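You operate a simulated robot arm through the tools that you are given. There is no shell and no other tool. Be economical: measure what you need, move in short steps, check, and stop when the job is done.

You are at the controls of a simulated two-armed robot. One attempt, no reset.

## Task
Wipe up the spill on the top of the small table with the red rag and put it back.

Only the result counts: the job must be done as asked and must still hold three seconds after the hand-in. Knocking over, shifting, dropping, spilling or breaking anything else fails it.

## Robot
Two 7-joint arms with two-finger parallel grippers on one trunk, on a base that drives. Base frame: it is fixed to the floor where the robot stands at the start and does not move with it; the origin is under the middle of the robot, x ahead of it, y to its left, z up; the surface under the hand at the start is at about z = 950. Readings come in mm, rad, newtons and seconds.
The left shoulder is at the start at [70, 177, 1120], the right one opposite. With the tool pointing down near the work surface each hand reaches from about 280 to 720 mm from the robot's upright axis, wherever it stands, measured 20 degrees to its own side. Payload 3.43 kg a hand.
The TCP of each hand is the grasp point between the finger pads, 30 mm short of the fingertips. In the tool frame z runs along the fingers and y along their closing line. The gripper opens to 94 mm. The fingers are 28 mm wide and 10 mm thick; the gripper's body (50 by 96 mm) begins 55 mm behind the TCP.
Orientation is that of the tool frame in the base frame, as a unit quaternion [x, y, z, w]. With the fingers straight down and closing along the base's y, the tool's x points along the base's -x, its y along +y and its z along -z.

## Interface
- The arms move only by the tool step_arm. It takes "left_targets", "right_targets" or both (then of equal length, played together; a hand with none holds still); each is a list of rows, each an object (a shift or turn left out is 0, a gripper value left out holds the last) with "offset": the shift along the base's x, y, z in mm, a list of three; "dr": the turn, a rotation vector about the base's x, y, z in rad, a list of three; "jaw": the finger opening in mm, from 0 to 94. In form: [{"offset": [dx, dy, dz], "dr": [ax, ay, az], "jaw": jaw}, ...]. A call has 1 to 8 rows; each row shifts and turns the commanded pose from where the row before left it. Each row takes 0.2 s and may step no farther than 50 mm and 0.15 rad from the row before; otherwise, or with a gripper value out of range, the whole call is refused. Where a pose cannot be reached the arm comes as near as it can. A force on the tool above 40 N (or 10 N above the force at the start of the call, whichever is more), or a blocked arm, ends the call early, and 0.2 s more pass. The fingers move at their own pace (about 153 mm/s each) and stop on an object; they squeeze with about 32 N. The grip force told is the motor's: it shows also when the fingers shut on nothing. Time passes only in rows, and 0.2 s behind the last, so rows that do not move let the fingers close. It gives the time, the measured TCP pose, the force on the tool (base axes), the opening and the grip force at its end, in the units of the frame above (readings bear some noise), with the torque about the TCP (base axes, N m) and any sound that the robot's microphone picked up, and new pictures: "show" is both (left out), scene, wrist or none (wrist: the cameras of the hands that moved).
- Cameras (640 x 400 px; columns grow to the right, rows downward): "scene" is now at [128.2, 37.3, 1439]; the picture's right is [0.42, -0.91, 0.00], its down [-0.53, -0.25, -0.81] and it looks along [0.74, 0.35, -0.58] (base axes); focal length 251 px, centre (320, 200). "left" rides on the left gripper at [76, -14, -102] in its tool frame; the picture's right is [0.18, 0.98, 0.00], its down [-0.75, 0.14, -0.64] and it looks along [-0.63, 0.12, 0.77] (tool axes); focal length 243 px, centre (320, 200). "right" rides on the right gripper at [76, 14, -103] in its tool frame; the picture's right is [-0.18, 0.98, 0.00], its down [-0.75, -0.14, -0.64] and it looks along [-0.63, -0.12, 0.77] (tool axes); focal length 243 px, centre (320, 200). There is no depth. A picture from a camera that has moved, and an enlarged one, comes with that camera's place and axes in the base frame and with its lens.
- lift_body(by): slides the trunk up (or, below 0, down) by that many mm; the arms and the scene camera ride with it, the base frame stays. It gives what a move gives, with no picture.
- drive_base(legs): drives the robot by 1 to 6 legs, each [ahead, turn to the left] in mm and rad, along the robot's own axes; the way and the turn of a leg run together, so that a leg with both is an arc; at most 1500 mm and 3.142 rad a leg. The arms and the cameras ride along, it lands a little off, and it stops where it bumps. It gives what a move gives, and a new picture of the scene camera.
- head_to(pan, tilt): turns the head with the scene camera to pan (to the left, within 1.501 rad either way) and tilt (down, from -0.506 to 1.204), counted from straight ahead of the robot. It gives what a move gives, and a new picture of the scene camera.
- enlarge(camera, box): a new picture of the part [left, top, right, bottom] of that camera's present view, enlarged. The clock stands still meanwhile.
- hand_in(): hands the job in; it is judged then, once.

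Go step by step. Nothing tells you exact positions but the pictures and the camera data: compare them with the known pose of the tool, close in by small moves and look again before you grip or let go. The budget is 120 turns and 260 pictures, counting those below and the enlarged ones. Unless the task says otherwise, let go and move clear before handing in, and close with one line.

The tools are called as a command line: name --argument value ..., lists and objects as JSON in quotes. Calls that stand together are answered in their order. step_arm: Moves the arms, as the interface text tells. Its arguments: {"type":"object","properties":{"left_targets":{"type":"array","items":{"type":"object","properties":{"offset":{"type":"array","items":{"type":"number"}},"dr":{"type":"array","items":{"type":"number"}},"jaw":{"type":"number"}}}},"right_targets":{"type":"array","items":{"type":"object","properties":{"offset":{"type":"array","items":{"type":"number"}},"dr":{"type":"array","items":{"type":"number"}},"jaw":{"type":"number"}}}},"show":{"type":"string","enum":["both","scene","wrist","none"]}},"required":[]} The other tools are called the same way: lift_body (by) slides the trunk up or down; drive_base (legs) drives the base; head_to (pan, tilt) turns the head that bears the scene camera; enlarge (camera, box) takes an enlarged picture of a part of a camera's view; hand_in () hands the job in.

At the start:

```text
time: 0.0
left_tool_pos: [384.9, 443.2, 1150.9]
left_ee_rot: [-0.001, 1.0, 0.0, 0.001]
left_wrist_force: [0.5, -0.2, -0.3]
left_ft_torque: [0.03, 0.0, -0.02]
left_finger_gap: 94.0
left_grip_force: 0.0
right_tool_pos: [543.8, -16.5, 1220.9]
right_ee_rot: [0.0, 1.0, 0.0, 0.0]
right_wrist_force: [-0.2, -0.1, 0.1]
right_ft_torque: [0.0, -0.01, -0.02]
right_finger_gap: 93.8
right_grip_force: 0.0
trunk travel left (down, up): [-700.0, 140.0]
robot x, y, heading: [2.1, 3.6, 0.001]
head pan, tilt: [0.438, 0.62]
```

scene: 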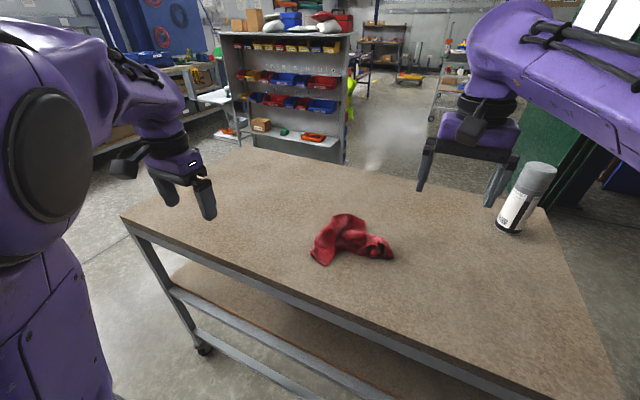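
right: 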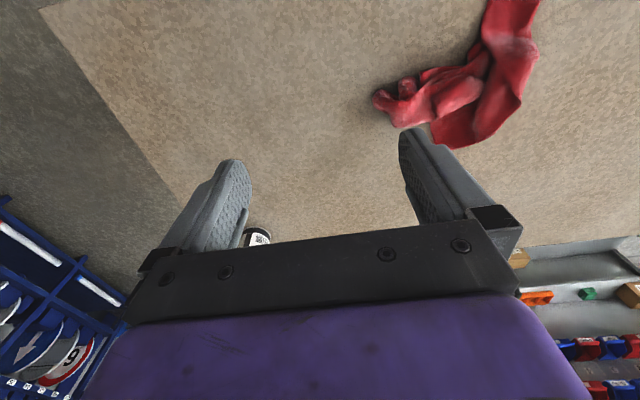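
left: 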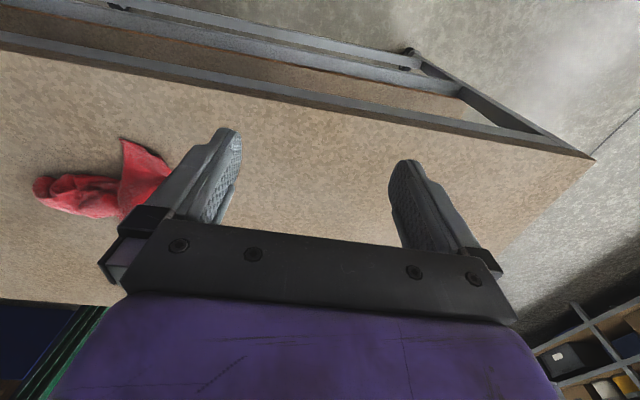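

The red rag lies on the table in front of me with no spill in view, so the small table must be elsewhere. I'll look around with the head.

head_to --pan 1.45 --tilt 0.5

head_to --pan -0.5 --tilt 0.5

head_to --pan -1.45 --tilt 0.5

```text
time: 1.3
left_tool_pos: [384.0, 443.6, 1152.0]
left_ee_rot: [0.0, 1.0, 0.0, 0.0]
left_wrist_force: [-0.3, -0.2, 0.0]
left_ft_torque: [-0.01, 0.02, -0.02]
left_finger_gap: 94.1
left_grip_force: 0.1
right_tool_pos: [544.3, -15.3, 1222.2]
right_ee_rot: [-0.001, 1.0, 0.001, 0.0]
right_wrist_force: [-0.1, 0.5, 0.3]
right_ft_torque: [0.03, 0.02, 0.0]
right_finger_gap: 94.0
right_grip_force: 0.1
trunk travel left (down, up): [-700.0, 140.0]
robot x, y, heading: [1.9, -1.9, -0.003]
head pan, tilt: [1.45, 0.499]
camera scene: at [59.7, 90.4, 1449.8], right [0.99, -0.12, 0.0], down [-0.06, -0.48, -0.88], along [0.11, 0.87, -0.48], focal length 251 px, centre (320, 200)
```

scene: 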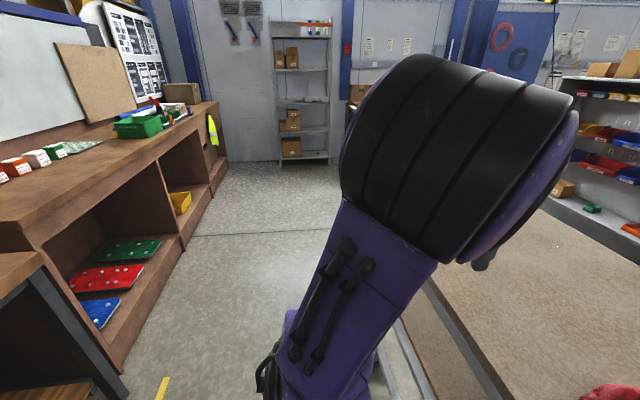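

```text
time: 3.2
left_tool_pos: [385.5, 443.7, 1150.9]
left_ee_rot: [0.0, 1.0, 0.001, 0.0]
left_wrist_force: [0.2, -0.7, 0.5]
left_ft_torque: [0.01, 0.01, 0.0]
left_finger_gap: 94.3
left_grip_force: 0.0
right_tool_pos: [544.5, -16.0, 1222.1]
right_ee_rot: [0.0, 1.0, 0.0, 0.0]
right_wrist_force: [-0.3, 0.0, 0.1]
right_ft_torque: [-0.01, 0.05, 0.0]
right_finger_gap: 93.9
right_grip_force: 0.1
trunk travel left (down, up): [-700.0, 140.0]
robot x, y, heading: [-3.2, 1.2, 0.002]
head pan, tilt: [-0.499, 0.499]
camera scene: at [128.6, -43.4, 1449.8], right [-0.48, -0.88, 0.0], down [-0.42, 0.23, -0.88], along [0.77, -0.42, -0.48], focal length 251 px, centre (320, 200)
```

scene: 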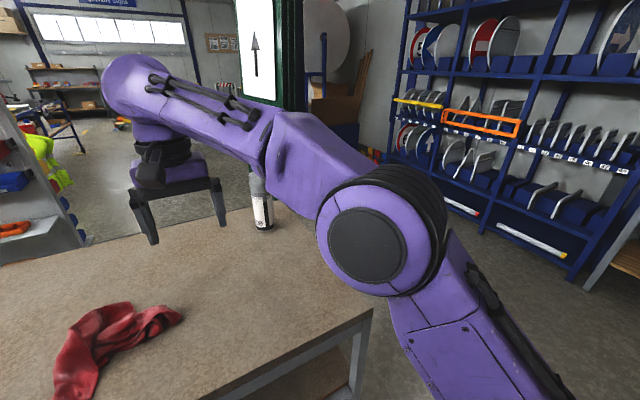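

```text
time: 4.4
left_tool_pos: [385.5, 444.0, 1150.3]
left_ee_rot: [0.0, 1.0, 0.0, 0.0]
left_wrist_force: [-0.3, -0.2, 0.1]
left_ft_torque: [0.02, 0.01, -0.01]
left_finger_gap: 93.7
left_grip_force: 0.0
right_tool_pos: [544.6, -16.2, 1223.0]
right_ee_rot: [0.0, 1.0, -0.001, 0.0]
right_wrist_force: [-0.4, -0.1, 0.1]
right_ft_torque: [0.01, 0.03, 0.02]
right_finger_gap: 94.2
right_grip_force: 0.0
trunk travel left (down, up): [-700.0, 140.0]
robot x, y, heading: [-0.3, -0.2, -0.003]
head pan, tilt: [-1.45, 0.499]
camera scene: at [59.7, -90.2, 1449.8], right [-0.99, -0.12, 0.0], down [-0.06, 0.48, -0.88], along [0.11, -0.87, -0.48], focal length 251 px, centre (320, 200)
```

scene: 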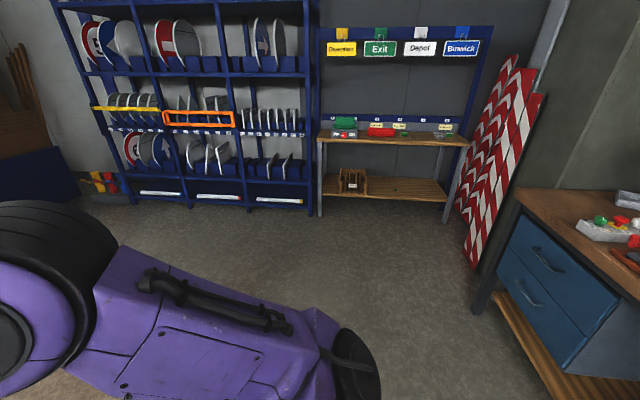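

No small table yet on either side. I'll look at the whole table straight ahead and to the far left.

head_to --pan 0.0 --tilt 0.75

head_to --pan 0.3 --tilt 0.2

head_to --pan 1.5 --tilt 0.95

head_to --pan -1.5 --tilt 0.95

```text
time: 6.0
left_tool_pos: [383.8, 444.8, 1151.5]
left_ee_rot: [0.0, 1.0, -0.001, 0.0]
left_wrist_force: [-0.6, -0.3, -0.7]
left_ft_torque: [0.01, -0.02, 0.0]
left_finger_gap: 94.0
left_grip_force: 0.1
right_tool_pos: [544.3, -16.9, 1221.7]
right_ee_rot: [0.0, 1.0, 0.0, 0.001]
right_wrist_force: [-0.1, 0.0, -0.6]
right_ft_torque: [-0.03, 0.03, -0.03]
right_finger_gap: 94.0
right_grip_force: 0.0
trunk travel left (down, up): [-700.0, 140.0]
robot x, y, heading: [-1.6, 0.1, 0.001]
head pan, tilt: [0.0, 0.75]
camera scene: at [131.6, 0.0, 1427.8], right [0.0, -1.0, 0.0], down [-0.68, 0.0, -0.73], along [0.73, 0.0, -0.68], focal length 251 px, centre (320, 200)
```

scene: 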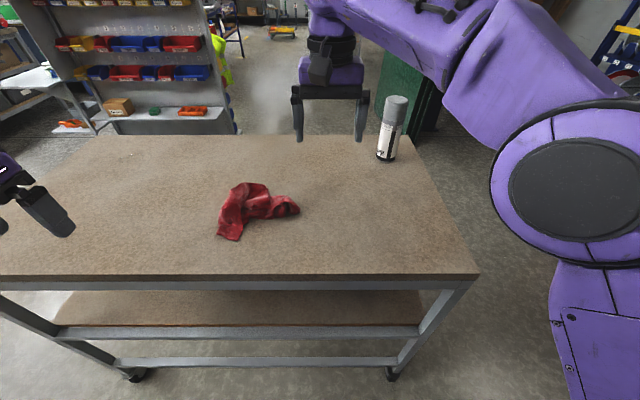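

```text
time: 7.0
left_tool_pos: [383.9, 443.0, 1150.9]
left_ee_rot: [0.0, 1.0, 0.0, 0.0]
left_wrist_force: [-0.5, -0.2, -0.5]
left_ft_torque: [0.02, -0.03, 0.01]
left_finger_gap: 94.0
left_grip_force: 0.1
right_tool_pos: [543.2, -15.7, 1220.8]
right_ee_rot: [0.0, 1.0, 0.0, 0.0]
right_wrist_force: [0.4, -0.1, 0.6]
right_ft_torque: [0.01, 0.01, -0.01]
right_finger_gap: 94.1
right_grip_force: 0.1
trunk travel left (down, up): [-700.0, 140.0]
robot x, y, heading: [0.5, -1.8, 0.001]
head pan, tilt: [0.3, 0.201]
camera scene: at [137.7, 27.6, 1477.4], right [0.3, -0.96, 0.0], down [-0.19, -0.06, -0.98], along [0.94, 0.29, -0.2], focal length 251 px, centre (320, 200)
```

scene: 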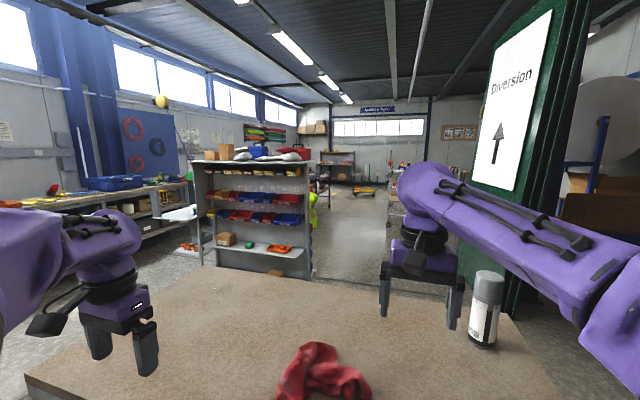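

```text
time: 8.3
left_tool_pos: [384.9, 443.4, 1151.5]
left_ee_rot: [-0.001, 1.0, 0.001, 0.0]
left_wrist_force: [-0.1, 0.6, 0.0]
left_ft_torque: [0.0, -0.01, 0.06]
left_finger_gap: 94.0
left_grip_force: 0.1
right_tool_pos: [543.9, -15.3, 1221.3]
right_ee_rot: [-0.001, 1.0, 0.0, -0.001]
right_wrist_force: [0.7, -0.2, 0.1]
right_ft_torque: [0.02, -0.02, -0.01]
right_finger_gap: 94.3
right_grip_force: 0.1
trunk travel left (down, up): [-700.0, 140.0]
robot x, y, heading: [-0.6, 2.2, -0.002]
head pan, tilt: [1.499, 0.949]
camera scene: at [54.0, 72.7, 1412.3], right [1.0, -0.07, 0.0], down [-0.06, -0.81, -0.58], along [0.04, 0.58, -0.81], focal length 251 px, centre (320, 200)
```

scene: 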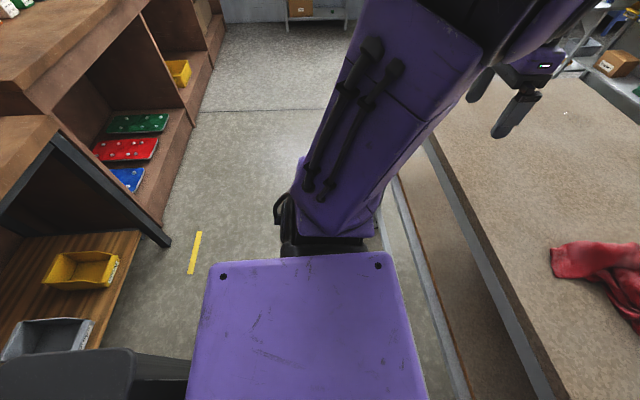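

```text
time: 10.9
left_tool_pos: [384.5, 443.1, 1151.0]
left_ee_rot: [-0.001, 1.0, 0.0, -0.001]
left_wrist_force: [0.3, 0.0, 0.3]
left_ft_torque: [0.02, 0.06, 0.02]
left_finger_gap: 94.0
left_grip_force: 0.1
right_tool_pos: [543.8, -17.6, 1221.6]
right_ee_rot: [0.001, 1.0, -0.001, 0.0]
right_wrist_force: [0.3, 0.4, 0.7]
right_ft_torque: [0.0, 0.02, -0.05]
right_finger_gap: 94.0
right_grip_force: 0.1
trunk travel left (down, up): [-700.0, 140.0]
robot x, y, heading: [4.4, -0.7, -0.002]
head pan, tilt: [-1.499, 0.949]
camera scene: at [53.9, -72.5, 1412.3], right [-1.0, -0.07, 0.0], down [-0.06, 0.81, -0.58], along [0.04, -0.58, -0.81], focal length 251 px, centre (320, 200)
```

scene: 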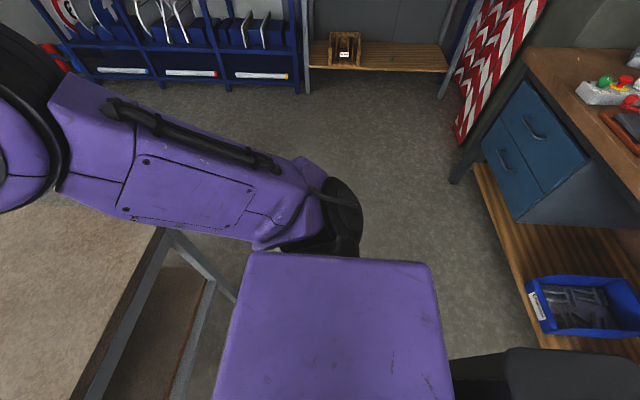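

Still no small table or spill in sight, so what's behind me is unknown. The table edge is at x≈407 and the bottle's at about (842,-226), so turning left on the spot sweeps only free air. I'll turn a bit and look back.

drive_base --legs '[[0, 0.9]]'

head_to --pan 1.5 --tilt 0.6

```text
time: 13.7
left_tool_pos: [-104.7, 577.0, 1150.9]
left_ee_rot: [-0.431, 0.902, 0.0, 0.001]
left_wrist_force: [-0.5, 0.9, 1.1]
left_ft_torque: [-0.02, 0.01, 0.01]
left_finger_gap: 94.0
left_grip_force: 0.0
right_tool_pos: [355.4, 412.3, 1221.9]
right_ee_rot: [-0.431, 0.902, -0.001, -0.001]
right_wrist_force: [-0.4, -0.5, 0.5]
right_ft_torque: [0.01, 0.02, -0.01]
right_finger_gap: 94.0
right_grip_force: 0.1
trunk travel left (down, up): [-700.0, 140.0]
robot x, y, heading: [-1.7, -0.5, 0.895]
head pan, tilt: [-1.499, 0.949]
camera scene: at [89.8, -2.5, 1412.3], right [-0.57, -0.82, 0.0], down [-0.67, 0.46, -0.58], along [0.48, -0.33, -0.81], focal length 251 px, centre (320, 200)
```

scene: 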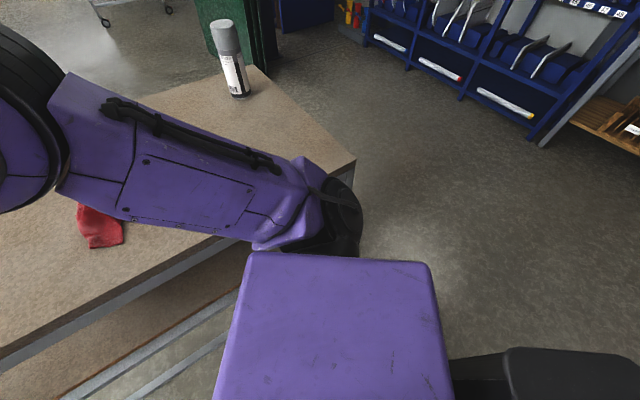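

```text
time: 16.2
left_tool_pos: [-104.3, 576.2, 1150.9]
left_ee_rot: [-0.432, 0.902, 0.0, 0.0]
left_wrist_force: [0.1, 0.0, -0.5]
left_ft_torque: [0.01, -0.01, -0.02]
left_finger_gap: 93.9
left_grip_force: 0.0
right_tool_pos: [354.0, 412.8, 1221.2]
right_ee_rot: [-0.431, 0.902, 0.0, -0.001]
right_wrist_force: [0.4, -0.7, -0.6]
right_ft_torque: [-0.03, 0.0, -0.05]
right_finger_gap: 93.6
right_grip_force: 0.2
trunk travel left (down, up): [-700.0, 140.0]
robot x, y, heading: [-1.3, -0.5, 0.892]
head pan, tilt: [1.499, 0.6]
camera scene: at [-34.8, 99.4, 1440.7], right [0.68, 0.73, 0.0], down [0.41, -0.39, -0.82], along [-0.6, 0.56, -0.57], focal length 251 px, centre (320, 200)
```

scene: 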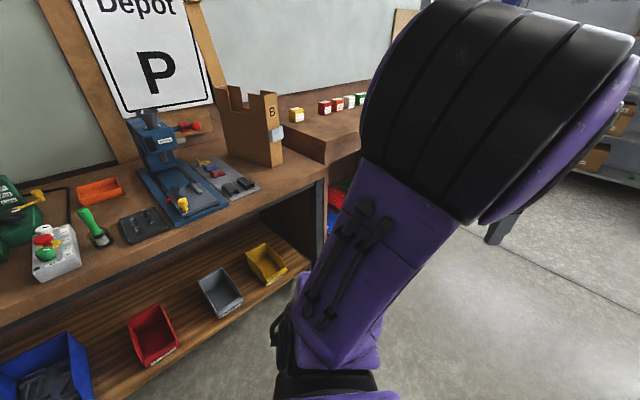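

Behind me is only a long workbench, not a small table. I'll look along other headings from here.

head_to --pan 0.6 --tilt 0.45

head_to --pan -0.5 --tilt 0.6

```text
time: 17.4
left_tool_pos: [-105.5, 577.2, 1151.0]
left_ee_rot: [-0.431, 0.902, 0.0, 0.001]
left_wrist_force: [-0.2, 0.5, 0.3]
left_ft_torque: [0.04, -0.01, -0.01]
left_finger_gap: 94.3
left_grip_force: 0.1
right_tool_pos: [353.9, 414.0, 1221.9]
right_ee_rot: [-0.431, 0.902, 0.0, 0.001]
right_wrist_force: [0.0, 0.1, -0.4]
right_ft_torque: [0.03, 0.0, -0.01]
right_finger_gap: 94.1
right_grip_force: 0.1
trunk travel left (down, up): [-700.0, 140.0]
robot x, y, heading: [-3.2, 0.8, 0.893]
head pan, tilt: [0.6, 0.45]
camera scene: at [36.9, 130.7, 1454.2], right [1.0, -0.08, 0.0], down [-0.03, -0.43, -0.9], along [0.07, 0.9, -0.44], focal length 251 px, centre (320, 200)
```

scene: 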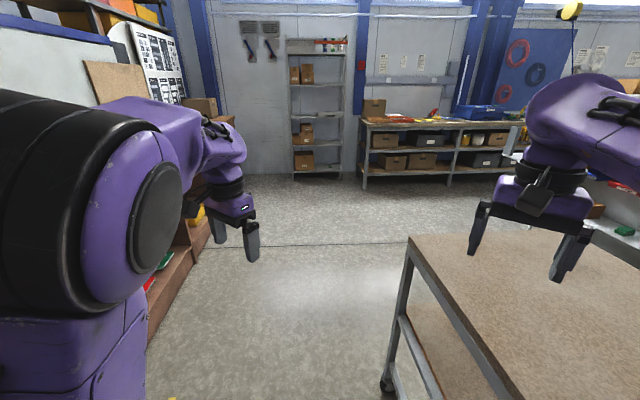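

```text
time: 18.8
left_tool_pos: [-104.7, 577.7, 1151.5]
left_ee_rot: [-0.431, 0.902, -0.001, -0.001]
left_wrist_force: [-0.4, 0.3, 0.2]
left_ft_torque: [-0.01, -0.03, 0.01]
left_finger_gap: 94.2
left_grip_force: 0.1
right_tool_pos: [353.7, 413.2, 1221.1]
right_ee_rot: [-0.432, 0.902, 0.0, 0.0]
right_wrist_force: [0.1, 0.2, -0.1]
right_ft_torque: [0.0, 0.0, 0.04]
right_finger_gap: 93.9
right_grip_force: 0.0
trunk travel left (down, up): [-700.0, 140.0]
robot x, y, heading: [-2.2, 1.1, 0.888]
head pan, tilt: [-0.499, 0.6]
camera scene: at [111.5, 73.0, 1440.7], right [0.38, -0.92, 0.0], down [-0.52, -0.22, -0.83], along [0.76, 0.32, -0.56], focal length 251 px, centre (320, 200)
```

scene: 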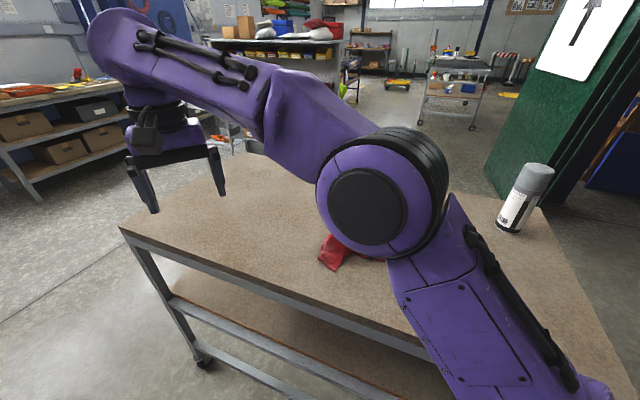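

The trolley table in front with its lower shelf may itself be the "small table". I'll turn back and check its top in close-up for a faint spill.

drive_base --legs '[[0, -0.89]]'

head_to --pan 0.2 --tilt 0.75

enlarge --camera "scene" --box '[20, 120, 340, 320]'

enlarge --camera "scene" --box '[280, 120, 600, 320]'

```text
time: 21.5
left_tool_pos: [379.9, 447.2, 1151.7]
left_ee_rot: [-0.004, 1.0, 0.0, 0.0]
left_wrist_force: [0.2, -0.1, 0.5]
left_ft_torque: [-0.02, 0.01, 0.02]
left_finger_gap: 94.1
left_grip_force: 0.1
right_tool_pos: [544.0, -10.8, 1221.9]
right_ee_rot: [-0.006, 1.0, 0.0, 0.0]
right_wrist_force: [0.0, -0.3, -0.1]
right_ft_torque: [0.01, 0.01, 0.01]
right_finger_gap: 94.0
right_grip_force: 0.1
trunk travel left (down, up): [-700.0, 140.0]
robot x, y, heading: [-2.7, -0.6, 0.008]
head pan, tilt: [-0.499, 0.6]
camera scene: at [126.6, -40.7, 1440.7], right [-0.47, -0.88, 0.0], down [-0.5, 0.27, -0.83], along [0.73, -0.39, -0.56], focal length 251 px, centre (320, 200)
```

scene: 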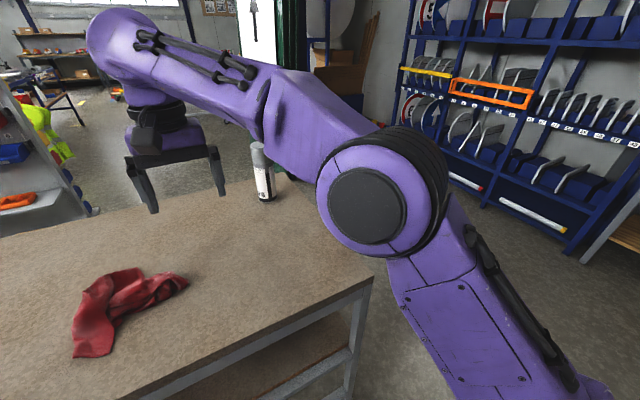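

```text
time: 22.5
left_tool_pos: [379.3, 447.6, 1151.8]
left_ee_rot: [-0.005, 1.0, 0.0, 0.0]
left_wrist_force: [-0.2, -0.1, 0.6]
left_ft_torque: [0.02, -0.02, 0.01]
left_finger_gap: 94.0
left_grip_force: 0.0
right_tool_pos: [545.0, -11.2, 1220.9]
right_ee_rot: [-0.005, 1.0, 0.0, 0.001]
right_wrist_force: [0.1, 0.1, 0.1]
right_ft_torque: [-0.02, 0.02, 0.03]
right_finger_gap: 93.7
right_grip_force: 0.0
trunk travel left (down, up): [-700.0, 140.0]
robot x, y, heading: [-2.8, 0.1, 0.01]
head pan, tilt: [0.201, 0.75]
camera scene: at [129.7, 17.9, 1427.8], right [0.21, -0.98, 0.0], down [-0.67, -0.14, -0.73], along [0.72, 0.15, -0.68], focal length 251 px, centre (320, 200)
```

scene: 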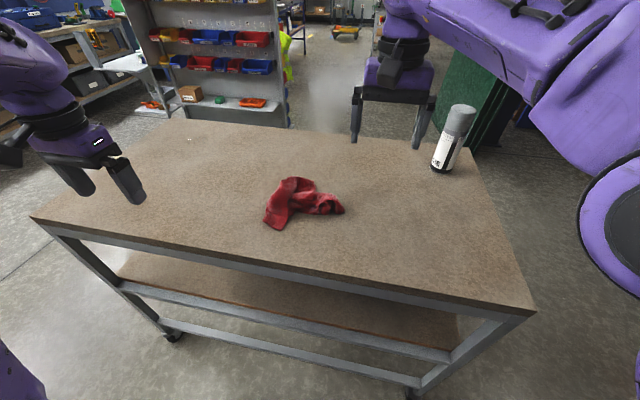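

```text
2.00 times, centred on (180, 220) of scene
camera zoom: at [129.7, 17.9, 1427.8], right [0.21, -0.98, 0.0], down [-0.67, -0.14, -0.73], along [0.72, 0.15, -0.68], focal length 502 px, centre (600, 160)
```

zoom: 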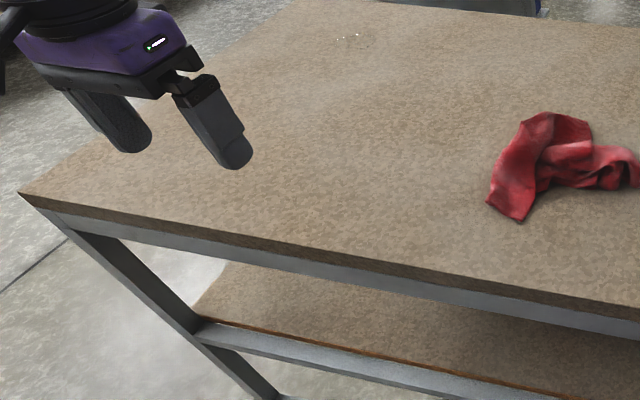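

```text
2.00 times, centred on (440, 220) of scene
camera zoom: at [129.7, 17.9, 1427.8], right [0.21, -0.98, 0.0], down [-0.67, -0.14, -0.73], along [0.72, 0.15, -0.68], focal length 502 px, centre (80, 160)
```

zoom: 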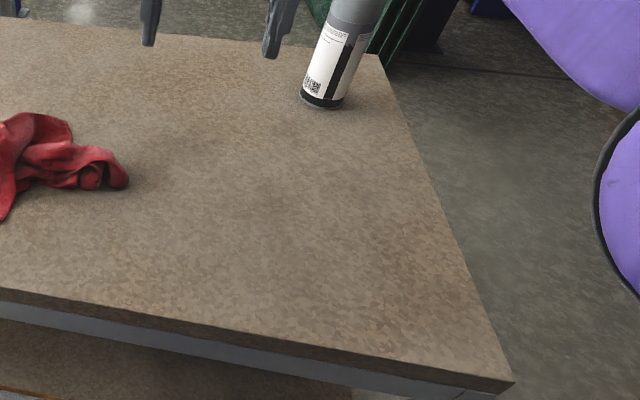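

There are some small glints at the far left of the table top. I'll zoom in on them.

enlarge --camera "scene" --box '[158, 120, 222, 160]'

enlarge --camera "scene" --box '[110, 115, 270, 215]'

```text
10.00 times, centred on (190, 140) of scene
camera zoom: at [129.7, 17.9, 1427.8], right [0.21, -0.98, 0.0], down [-0.67, -0.14, -0.73], along [0.72, 0.15, -0.68], focal length 2509 px, centre (1620, 800)
```

zoom: 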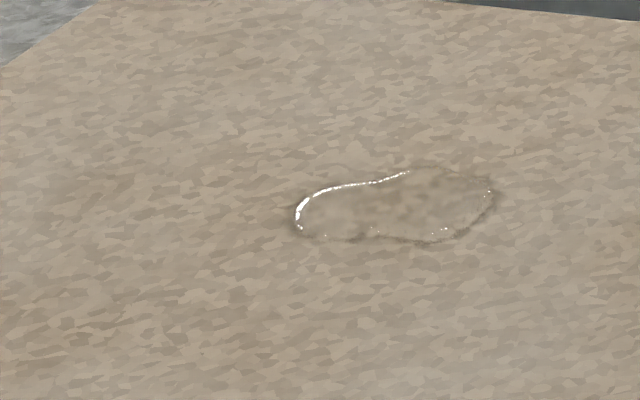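

```text
4.00 times, centred on (190, 165) of scene
camera zoom: at [129.7, 17.9, 1427.8], right [0.21, -0.98, 0.0], down [-0.67, -0.14, -0.73], along [0.72, 0.15, -0.68], focal length 1004 px, centre (840, 340)
```

zoom: 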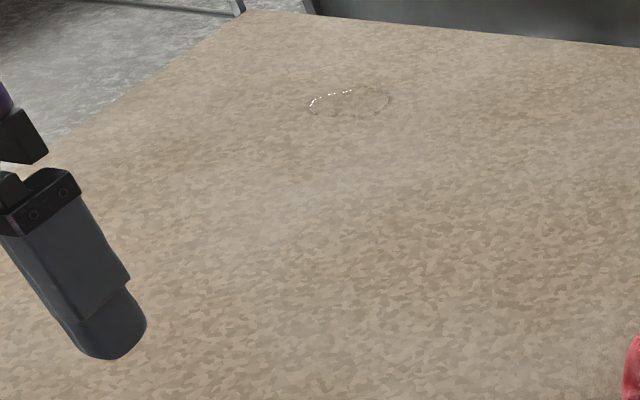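

The spill is a clear puddle about 60 mm across near (857, 643) on this table, which spans roughly x 407–1005 and y −340–850. The rag is centred near (590,150), so I'll bring the left hand above it and move the right hand aside a bit.

step_arm --left_targets '[{"offset": [24, -37, -6]}, {"offset": [24, -37, -6]}, {"offset": [24, -37, -6]}, {"offset": [24, -37, -6]}, {"offset": [24, -37, -6]}, {"offset": [24, -37, -6]}, {"offset": [24, -37, -6]}, {"offset": [24, -37, -6]}]' --right_targets '[{"offset": [-15, -25, 0]}, {"offset": [-15, -25, 0]}, {"offset": [-15, -25, 0]}, {"offset": [-15, -25, 0]}, {"offset": [-15, -25, 0]}, {"offset": [-15, -25, 0]}, {"offset": [-15, -25, 0]}, {"offset": [-15, -25, 0]}]'

```text
time: 24.3
left_tool_pos: [573.5, 147.0, 1103.9]
left_ee_rot: [-0.006, 1.0, 0.001, 0.0]
left_wrist_force: [0.5, -0.4, -0.8]
left_ft_torque: [0.06, -0.01, 0.01]
left_finger_gap: 94.1
left_grip_force: 0.2
right_tool_pos: [426.1, -214.6, 1222.9]
right_ee_rot: [-0.005, 1.0, 0.001, 0.0]
right_wrist_force: [0.0, -0.3, -0.3]
right_ft_torque: [0.01, 0.01, 0.0]
right_finger_gap: 94.0
right_grip_force: 0.0
trunk travel left (down, up): [-700.0, 140.0]
robot x, y, heading: [1.7, 2.5, 0.012]
head pan, tilt: [0.201, 0.75]
camera scene: at [130.9, 14.7, 1427.8], right [0.21, -0.98, 0.0], down [-0.67, -0.14, -0.73], along [0.71, 0.15, -0.68], focal length 251 px, centre (320, 200)
camera right: at [347.9, -200.9, 1326.1], right [0.17, 0.98, 0.0], down [0.76, -0.13, 0.64], along [0.63, -0.11, -0.77], focal length 243 px, centre (320, 200)
camera left: at [497.9, 133.4, 1205.5], right [-0.19, 0.98, 0.0], down [0.75, 0.15, 0.64], along [0.63, 0.13, -0.77], focal length 243 px, centre (320, 200)
```

scene: 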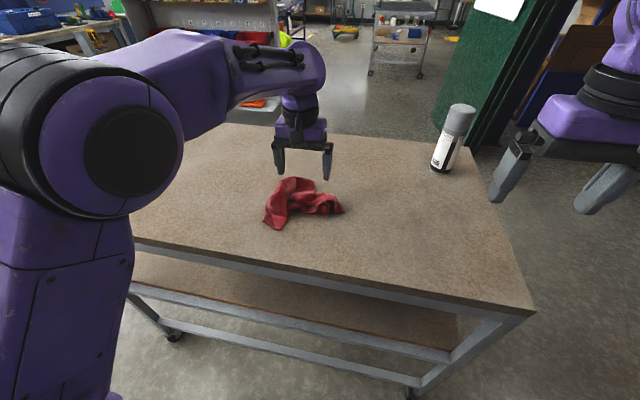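
right: 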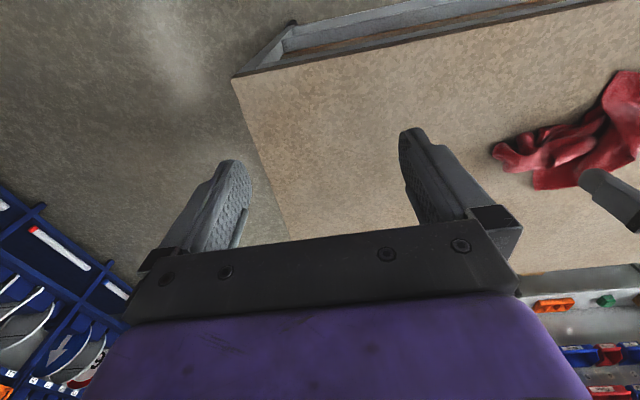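
left: 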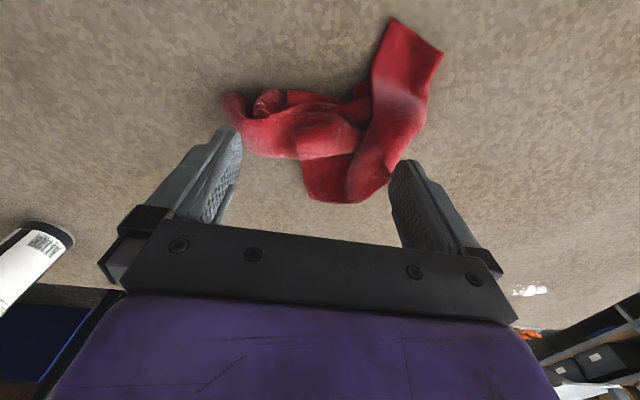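

The puddle position is confirmed near (854,627), and the rag's left fold is a narrow band along y around (597,120). I'll turn the left hand −90° so the fingers close along x across that band.

step_arm --left_targets '[{"offset": [3, -3, 0], "dr": [0, 0, -0.143]}, {"offset": [3, -3, 0], "dr": [0, 0, -0.143]}, {"offset": [3, -3, 0], "dr": [0, 0, -0.143]}, {"offset": [3, -3, 0], "dr": [0, 0, -0.143]}, {"offset": [3, -3, 0], "dr": [0, 0, -0.143]}, {"offset": [3, -3, 0], "dr": [0, 0, -0.143]}]' --show "none"

step_arm --left_targets '[{"offset": [1, -1, 0], "dr": [0, 0, -0.143]}, {"offset": [1, -1, 0], "dr": [0, 0, -0.143]}, {"offset": [1, -1, 0], "dr": [0, 0, -0.143]}, {"offset": [1, -1, 0], "dr": [0, 0, -0.143]}, {"offset": [1, -1, 0], "dr": [0, 0, -0.145]}]'

```text
time: 25.7
left_tool_pos: [589.6, 133.7, 1102.4]
left_ee_rot: [0.412, 0.911, 0.0, 0.0]
left_wrist_force: [0.2, -0.7, 0.0]
left_ft_torque: [0.01, 0.0, -0.01]
left_finger_gap: 94.1
left_grip_force: 0.1
right_tool_pos: [425.3, -209.8, 1223.7]
right_ee_rot: [-0.005, 1.0, 0.0, -0.001]
right_wrist_force: [0.2, 0.1, 0.0]
right_ft_torque: [0.01, -0.01, 0.02]
right_finger_gap: 93.8
right_grip_force: 0.0
trunk travel left (down, up): [-700.0, 140.0]
robot x, y, heading: [0.9, -0.8, 0.011]
head pan, tilt: [0.201, 0.75]
```

```text
time: 26.9
left_tool_pos: [596.9, 129.6, 1102.7]
left_ee_rot: [0.706, 0.708, 0.0, -0.001]
left_wrist_force: [0.1, -0.8, -0.1]
left_ft_torque: [-0.04, 0.02, -0.01]
left_finger_gap: 93.8
left_grip_force: 0.0
right_tool_pos: [424.4, -211.3, 1223.5]
right_ee_rot: [-0.005, 1.0, 0.0, -0.001]
right_wrist_force: [-0.7, 0.7, 0.4]
right_ft_torque: [-0.02, 0.02, 0.01]
right_finger_gap: 93.9
right_grip_force: 0.1
trunk travel left (down, up): [-700.0, 140.0]
robot x, y, heading: [-2.6, -0.4, 0.011]
head pan, tilt: [0.201, 0.75]
camera scene: at [129.9, 17.8, 1427.8], right [0.21, -0.98, 0.0], down [-0.67, -0.14, -0.73], along [0.71, 0.15, -0.68], focal length 251 px, centre (320, 200)
camera left: at [581.5, 206.3, 1205.3], right [0.98, 0.19, 0.0], down [0.14, -0.75, 0.64], along [0.12, -0.63, -0.77], focal length 243 px, centre (320, 200)
```

scene: 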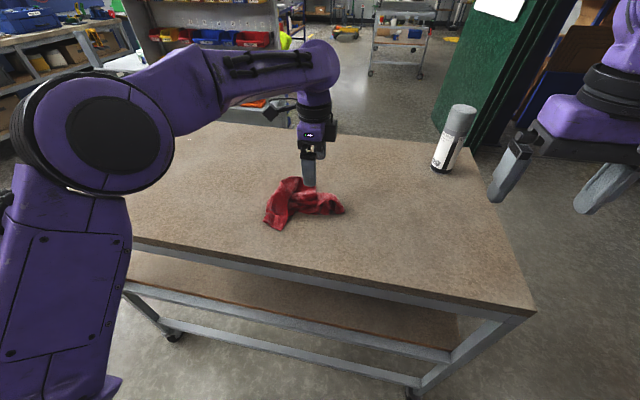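
left: 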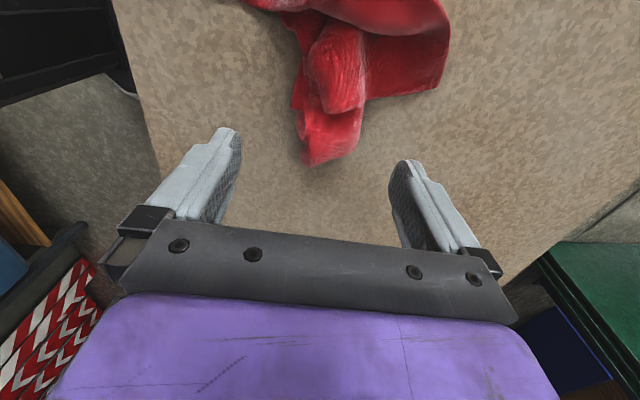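

The fold runs at x≈609, from y≈62 to 150, with another flap at larger x beyond y≈139. I'll shift to (610,111) and go down in part.

step_arm --left_targets '[{"offset": [13, -19, 0]}, {"offset": [0, 0, -35]}, {"offset": [0, 0, -30]}]'

```text
time: 27.7
left_tool_pos: [607.9, 107.8, 1038.9]
left_ee_rot: [0.705, 0.709, 0.0, 0.001]
left_wrist_force: [0.6, -0.7, 0.0]
left_ft_torque: [0.0, -0.01, -0.01]
left_finger_gap: 94.2
left_grip_force: 0.1
right_tool_pos: [425.1, -210.8, 1223.6]
right_ee_rot: [-0.005, 1.0, 0.0, -0.001]
right_wrist_force: [0.2, 0.0, 0.3]
right_ft_torque: [0.0, -0.02, -0.01]
right_finger_gap: 94.1
right_grip_force: 0.0
trunk travel left (down, up): [-700.0, 140.0]
robot x, y, heading: [1.9, -0.1, 0.01]
head pan, tilt: [0.201, 0.75]
camera scene: at [130.0, 18.2, 1427.8], right [0.21, -0.98, 0.0], down [-0.67, -0.14, -0.73], along [0.71, 0.15, -0.68], focal length 251 px, centre (320, 200)
camera left: at [595.0, 185.2, 1141.9], right [0.98, 0.19, 0.0], down [0.14, -0.75, 0.64], along [0.12, -0.63, -0.77], focal length 243 px, centre (320, 200)
```

scene: 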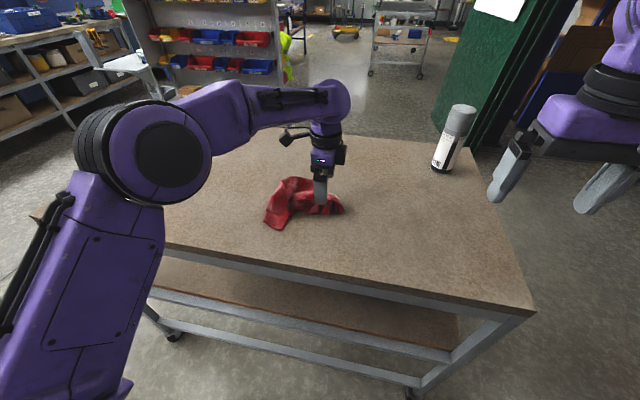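
left: 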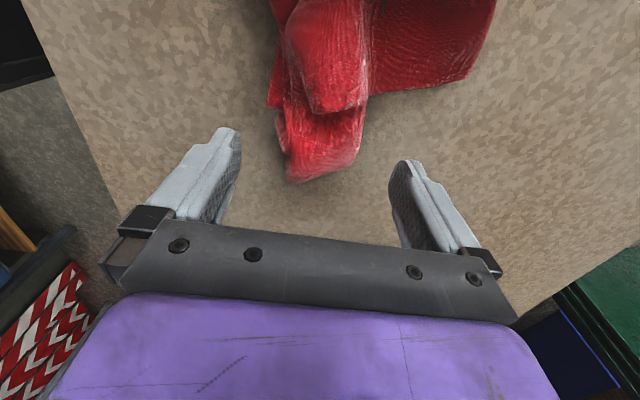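

The fold sits between the fingers and the flap is clear. I'll descend and then close.

step_arm --left_targets '[{"offset": [0, 0, -30]}, {"offset": [0, 0, -15]}, {"offset": [0, 0, -8]}]'

```text
time: 28.5
left_tool_pos: [607.7, 109.4, 984.5]
left_ee_rot: [0.705, 0.709, 0.0, 0.0]
left_wrist_force: [0.2, 0.0, -0.2]
left_ft_torque: [0.02, 0.0, -0.01]
left_finger_gap: 94.1
left_grip_force: 0.1
right_tool_pos: [424.6, -211.0, 1224.5]
right_ee_rot: [-0.005, 1.0, -0.001, 0.0]
right_wrist_force: [-0.4, -0.9, 0.6]
right_ft_torque: [0.02, 0.01, -0.02]
right_finger_gap: 94.0
right_grip_force: 0.1
trunk travel left (down, up): [-700.0, 140.0]
robot x, y, heading: [0.1, -0.7, 0.015]
head pan, tilt: [0.201, 0.75]
camera scene: at [129.5, 17.5, 1427.9], right [0.21, -0.98, 0.0], down [-0.67, -0.14, -0.73], along [0.72, 0.15, -0.68], focal length 251 px, centre (320, 200)
camera left: at [592.9, 186.2, 1087.5], right [0.98, 0.19, 0.0], down [0.15, -0.75, 0.64], along [0.12, -0.63, -0.77], focal length 243 px, centre (320, 200)
```

scene: 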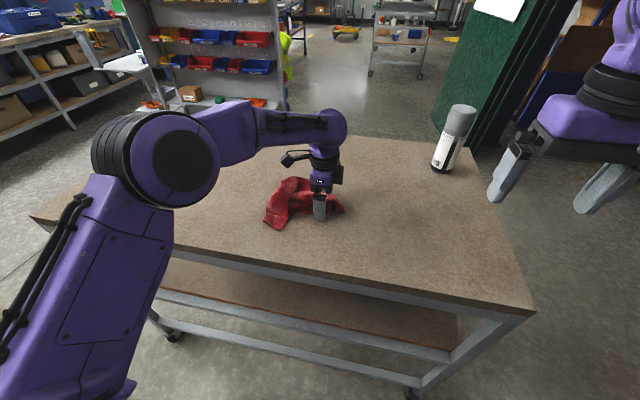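
left: 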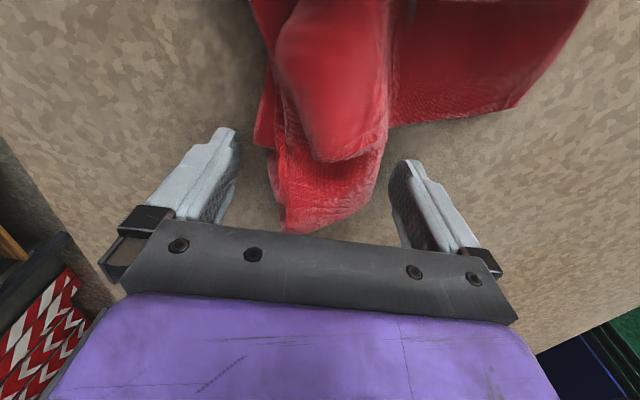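

The fingertips are just off the surface around the fold. I'll close and check.

step_arm --left_targets '[{"jaw": 0}, {"jaw": 0}, {"jaw": 0}]'

```text
time: 29.3
left_tool_pos: [607.4, 108.5, 985.4]
left_ee_rot: [0.704, 0.71, 0.0, 0.0]
left_wrist_force: [0.8, 0.3, 1.0]
left_ft_torque: [0.0, 0.01, 0.01]
left_finger_gap: 9.1
left_grip_force: 31.9
right_tool_pos: [425.0, -211.9, 1223.4]
right_ee_rot: [-0.005, 1.0, 0.001, 0.0]
right_wrist_force: [0.3, 0.0, -0.2]
right_ft_torque: [0.0, 0.01, 0.02]
right_finger_gap: 94.1
right_grip_force: 0.1
trunk travel left (down, up): [-700.0, 140.0]
robot x, y, heading: [-2.6, -0.3, 0.015]
head pan, tilt: [0.201, 0.75]
camera scene: at [129.7, 17.6, 1427.8], right [0.21, -0.98, 0.0], down [-0.67, -0.14, -0.73], along [0.72, 0.15, -0.68], focal length 251 px, centre (320, 200)
camera left: at [593.1, 186.4, 1087.7], right [0.98, 0.19, 0.0], down [0.15, -0.75, 0.64], along [0.12, -0.63, -0.77], focal length 243 px, centre (320, 200)
```

scene: 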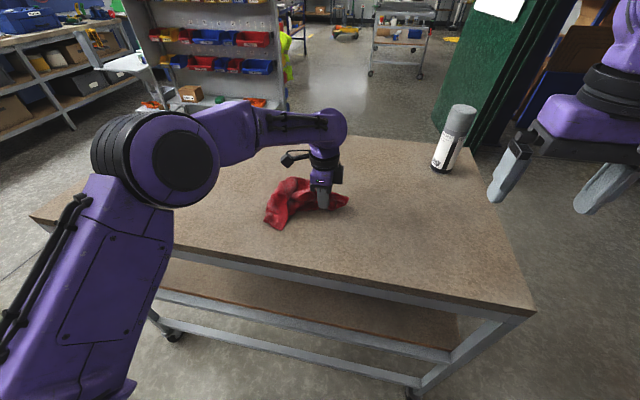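
left: 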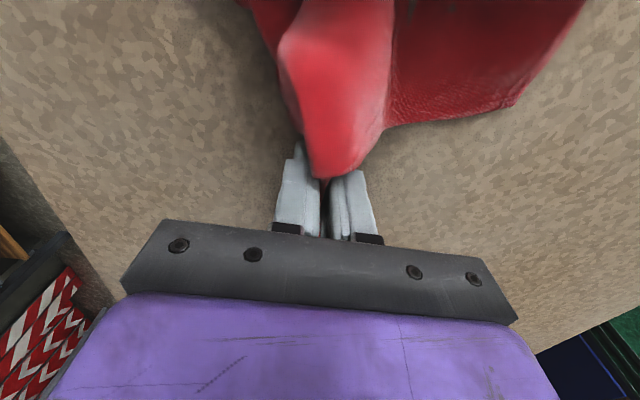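

The cloth is gripped (gap 9 mm). I'll lift it and check that it hangs securely.

step_arm --left_targets '[{"offset": [0, 0, 30]}, {"offset": [0, 0, 40]}, {"offset": [0, 0, 40]}, {"offset": [0, 0, 40]}, {"offset": [0, 0, 40]}, {"offset": [0, 0, 35]}]'

```text
time: 30.7
left_tool_pos: [608.4, 107.2, 1211.1]
left_ee_rot: [0.705, 0.71, 0.0, 0.001]
left_wrist_force: [-0.2, -0.8, 0.0]
left_ft_torque: [-0.03, 0.02, -0.01]
left_finger_gap: 9.1
left_grip_force: 32.2
right_tool_pos: [425.8, -212.0, 1224.9]
right_ee_rot: [-0.005, 1.0, 0.0, 0.0]
right_wrist_force: [0.3, -0.1, 0.1]
right_ft_torque: [0.04, -0.01, -0.02]
right_finger_gap: 94.1
right_grip_force: 0.0
trunk travel left (down, up): [-700.0, 140.0]
robot x, y, heading: [-0.9, -3.2, 0.013]
head pan, tilt: [0.201, 0.75]
camera scene: at [130.4, 17.1, 1427.7], right [0.21, -0.98, 0.0], down [-0.67, -0.14, -0.73], along [0.71, 0.15, -0.68], focal length 251 px, centre (320, 200)
camera left: at [594.0, 183.7, 1313.0], right [0.98, 0.19, 0.0], down [0.15, -0.75, 0.64], along [0.12, -0.63, -0.77], focal length 243 px, centre (320, 200)
```

scene: 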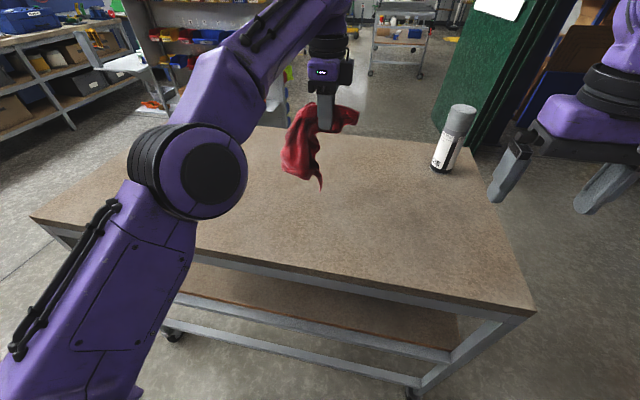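
left: 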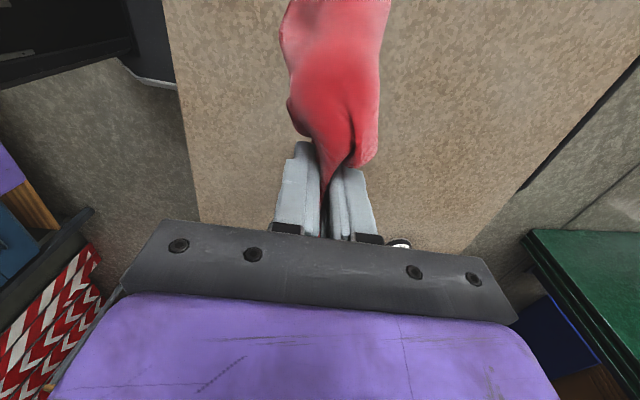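

The rag is held firmly, draping below the fingers. I'll drive round to the table's left end: turn left, forward 1300, turn right.

drive_base --legs '[[0, 1.557]]'

head_to --pan 0.0 --tilt 0.6

```text
time: 34.9
left_tool_pos: [-82.7, 611.5, 1211.8]
left_ee_rot: [0.018, 1.0, 0.002, 0.001]
left_wrist_force: [0.1, 0.8, 0.1]
left_ft_torque: [0.02, -0.01, -0.09]
left_finger_gap: 8.6
left_grip_force: 31.9
right_tool_pos: [228.1, 416.7, 1225.0]
right_ee_rot: [-0.697, 0.717, -0.001, 0.0]
right_wrist_force: [0.8, 0.4, -0.6]
right_ft_torque: [0.01, 0.0, -0.01]
right_finger_gap: 94.0
right_grip_force: 0.1
trunk travel left (down, up): [-700.0, 140.0]
robot x, y, heading: [0.4, -2.4, 1.544]
head pan, tilt: [0.201, 0.75]
camera scene: at [-14.1, 131.7, 1427.8], right [0.99, 0.17, 0.0], down [0.12, -0.67, -0.73], along [-0.13, 0.72, -0.68], focal length 251 px, centre (320, 200)
```

scene: 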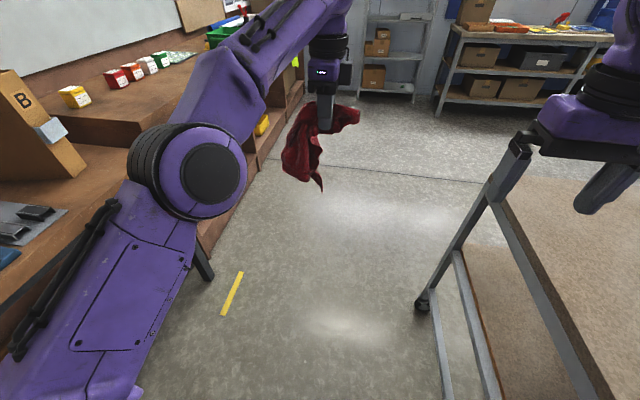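

```text
time: 35.6
left_tool_pos: [-82.7, 611.0, 1210.3]
left_ee_rot: [0.016, 1.0, 0.0, 0.0]
left_wrist_force: [-0.3, -0.8, -0.5]
left_ft_torque: [-0.04, -0.03, -0.06]
left_finger_gap: 8.4
left_grip_force: 31.9
right_tool_pos: [228.5, 416.5, 1223.3]
right_ee_rot: [-0.697, 0.717, -0.001, 0.0]
right_wrist_force: [0.3, 0.5, -0.4]
right_ft_torque: [-0.01, 0.04, -0.01]
right_finger_gap: 93.8
right_grip_force: 0.0
trunk travel left (down, up): [-700.0, 140.0]
robot x, y, heading: [-4.8, -0.6, 1.538]
head pan, tilt: [0.0, 0.6]
camera scene: at [2.4, 138.5, 1440.6], right [1.0, -0.03, 0.0], down [-0.02, -0.57, -0.82], along [0.02, 0.82, -0.57], focal length 251 px, centre (320, 200)
```

scene: 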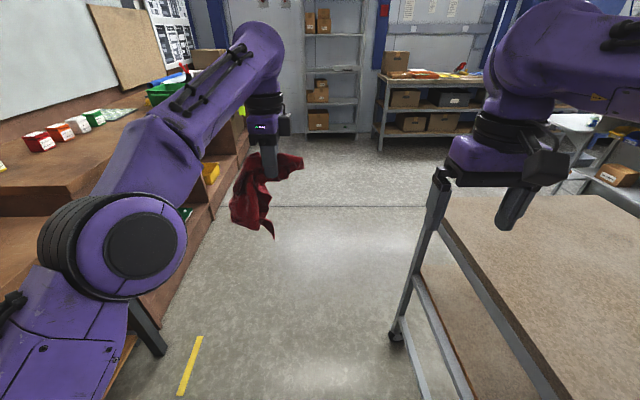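

The aisle ahead is clear. I'll drive forward 1270, then turn right to heading 0.

drive_base --legs '[[1270, 0], [0, -1.54]]'

```text
time: 45.9
left_tool_pos: [670.7, 1413.6, 1210.0]
left_ee_rot: [0.711, 0.703, 0.0, 0.001]
left_wrist_force: [-0.9, -0.7, 0.0]
left_ft_torque: [0.0, -0.02, 0.1]
left_finger_gap: 8.8
left_grip_force: 32.7
right_tool_pos: [482.8, 1100.3, 1223.6]
right_ee_rot: [0.003, 1.0, 0.0, 0.0]
right_wrist_force: [-0.7, 0.2, 0.5]
right_ft_torque: [0.01, 0.0, 0.01]
right_finger_gap: 93.6
right_grip_force: 0.1
trunk travel left (down, up): [-700.0, 140.0]
robot x, y, heading: [61.6, 1320.5, -0.008]
head pan, tilt: [0.0, 0.6]
camera scene: at [198.2, 1317.5, 1440.7], right [-0.01, -1.0, 0.0], down [-0.57, 0.0, -0.82], along [0.82, -0.01, -0.57], focal length 251 px, centre (320, 200)
```

scene: 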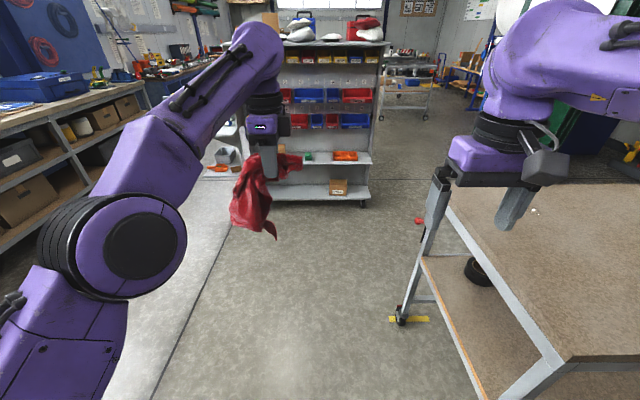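

Floor ahead is free along the table's left end. I'll go forward 600 and turn right to face the table end.

drive_base --legs '[[600, 0], [0, -1.563]]'

head_to --pan 0.25 --tilt 0.75

```text
time: 53.2
left_tool_pos: [768.1, 707.1, 1211.4]
left_ee_rot: [1.0, -0.003, -0.001, 0.0]
left_wrist_force: [-0.3, -0.5, 0.4]
left_ft_torque: [-0.02, -0.01, 0.03]
left_finger_gap: 8.4
left_grip_force: 32.3
right_tool_pos: [451.5, 895.4, 1223.6]
right_ee_rot: [0.709, 0.705, 0.0, 0.0]
right_wrist_force: [-0.2, 0.9, 0.1]
right_ft_torque: [0.0, -0.03, -0.03]
right_finger_gap: 94.2
right_grip_force: 0.0
trunk travel left (down, up): [-700.0, 140.0]
robot x, y, heading: [667.9, 1317.9, -1.571]
head pan, tilt: [0.0, 0.6]
camera scene: at [666.8, 1178.2, 1440.7], right [-1.0, 0.0, 0.0], down [0.0, 0.57, -0.82], along [0.0, -0.82, -0.57], focal length 251 px, centre (320, 200)
```

scene: 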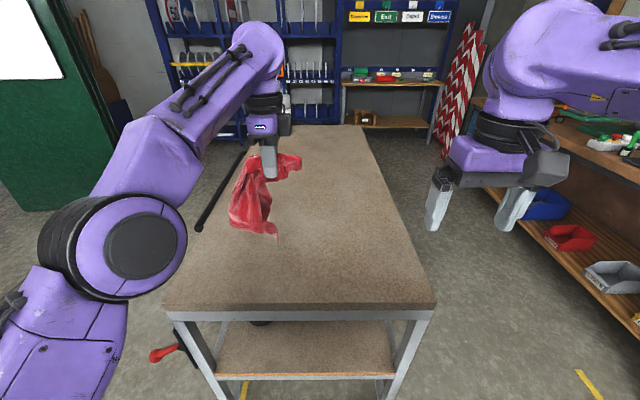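

```text
time: 54.0
left_tool_pos: [768.1, 707.0, 1211.3]
left_ee_rot: [1.0, -0.003, -0.001, 0.001]
left_wrist_force: [0.5, -0.4, 0.3]
left_ft_torque: [0.05, -0.01, 0.05]
left_finger_gap: 8.3
left_grip_force: 31.9
right_tool_pos: [454.1, 894.7, 1224.6]
right_ee_rot: [0.708, 0.706, 0.0, 0.0]
right_wrist_force: [0.0, 0.0, -0.1]
right_ft_torque: [0.0, -0.01, -0.01]
right_finger_gap: 94.0
right_grip_force: 0.1
trunk travel left (down, up): [-700.0, 140.0]
robot x, y, heading: [668.0, 1317.1, -1.575]
head pan, tilt: [0.25, 0.75]
camera scene: at [687.1, 1186.3, 1427.9], right [-0.97, -0.24, 0.0], down [-0.17, 0.66, -0.73], along [0.18, -0.71, -0.68], focal length 251 px, centre (320, 200)
```

scene: 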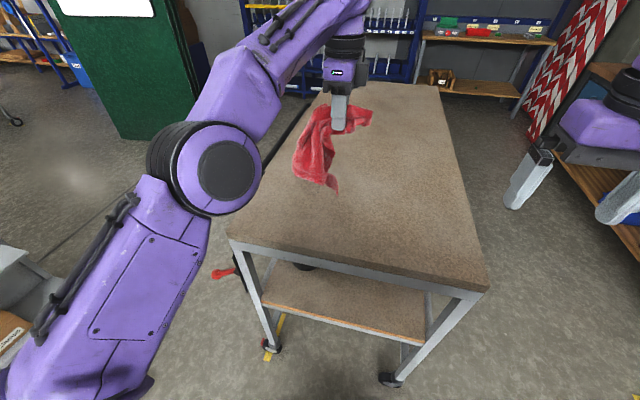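

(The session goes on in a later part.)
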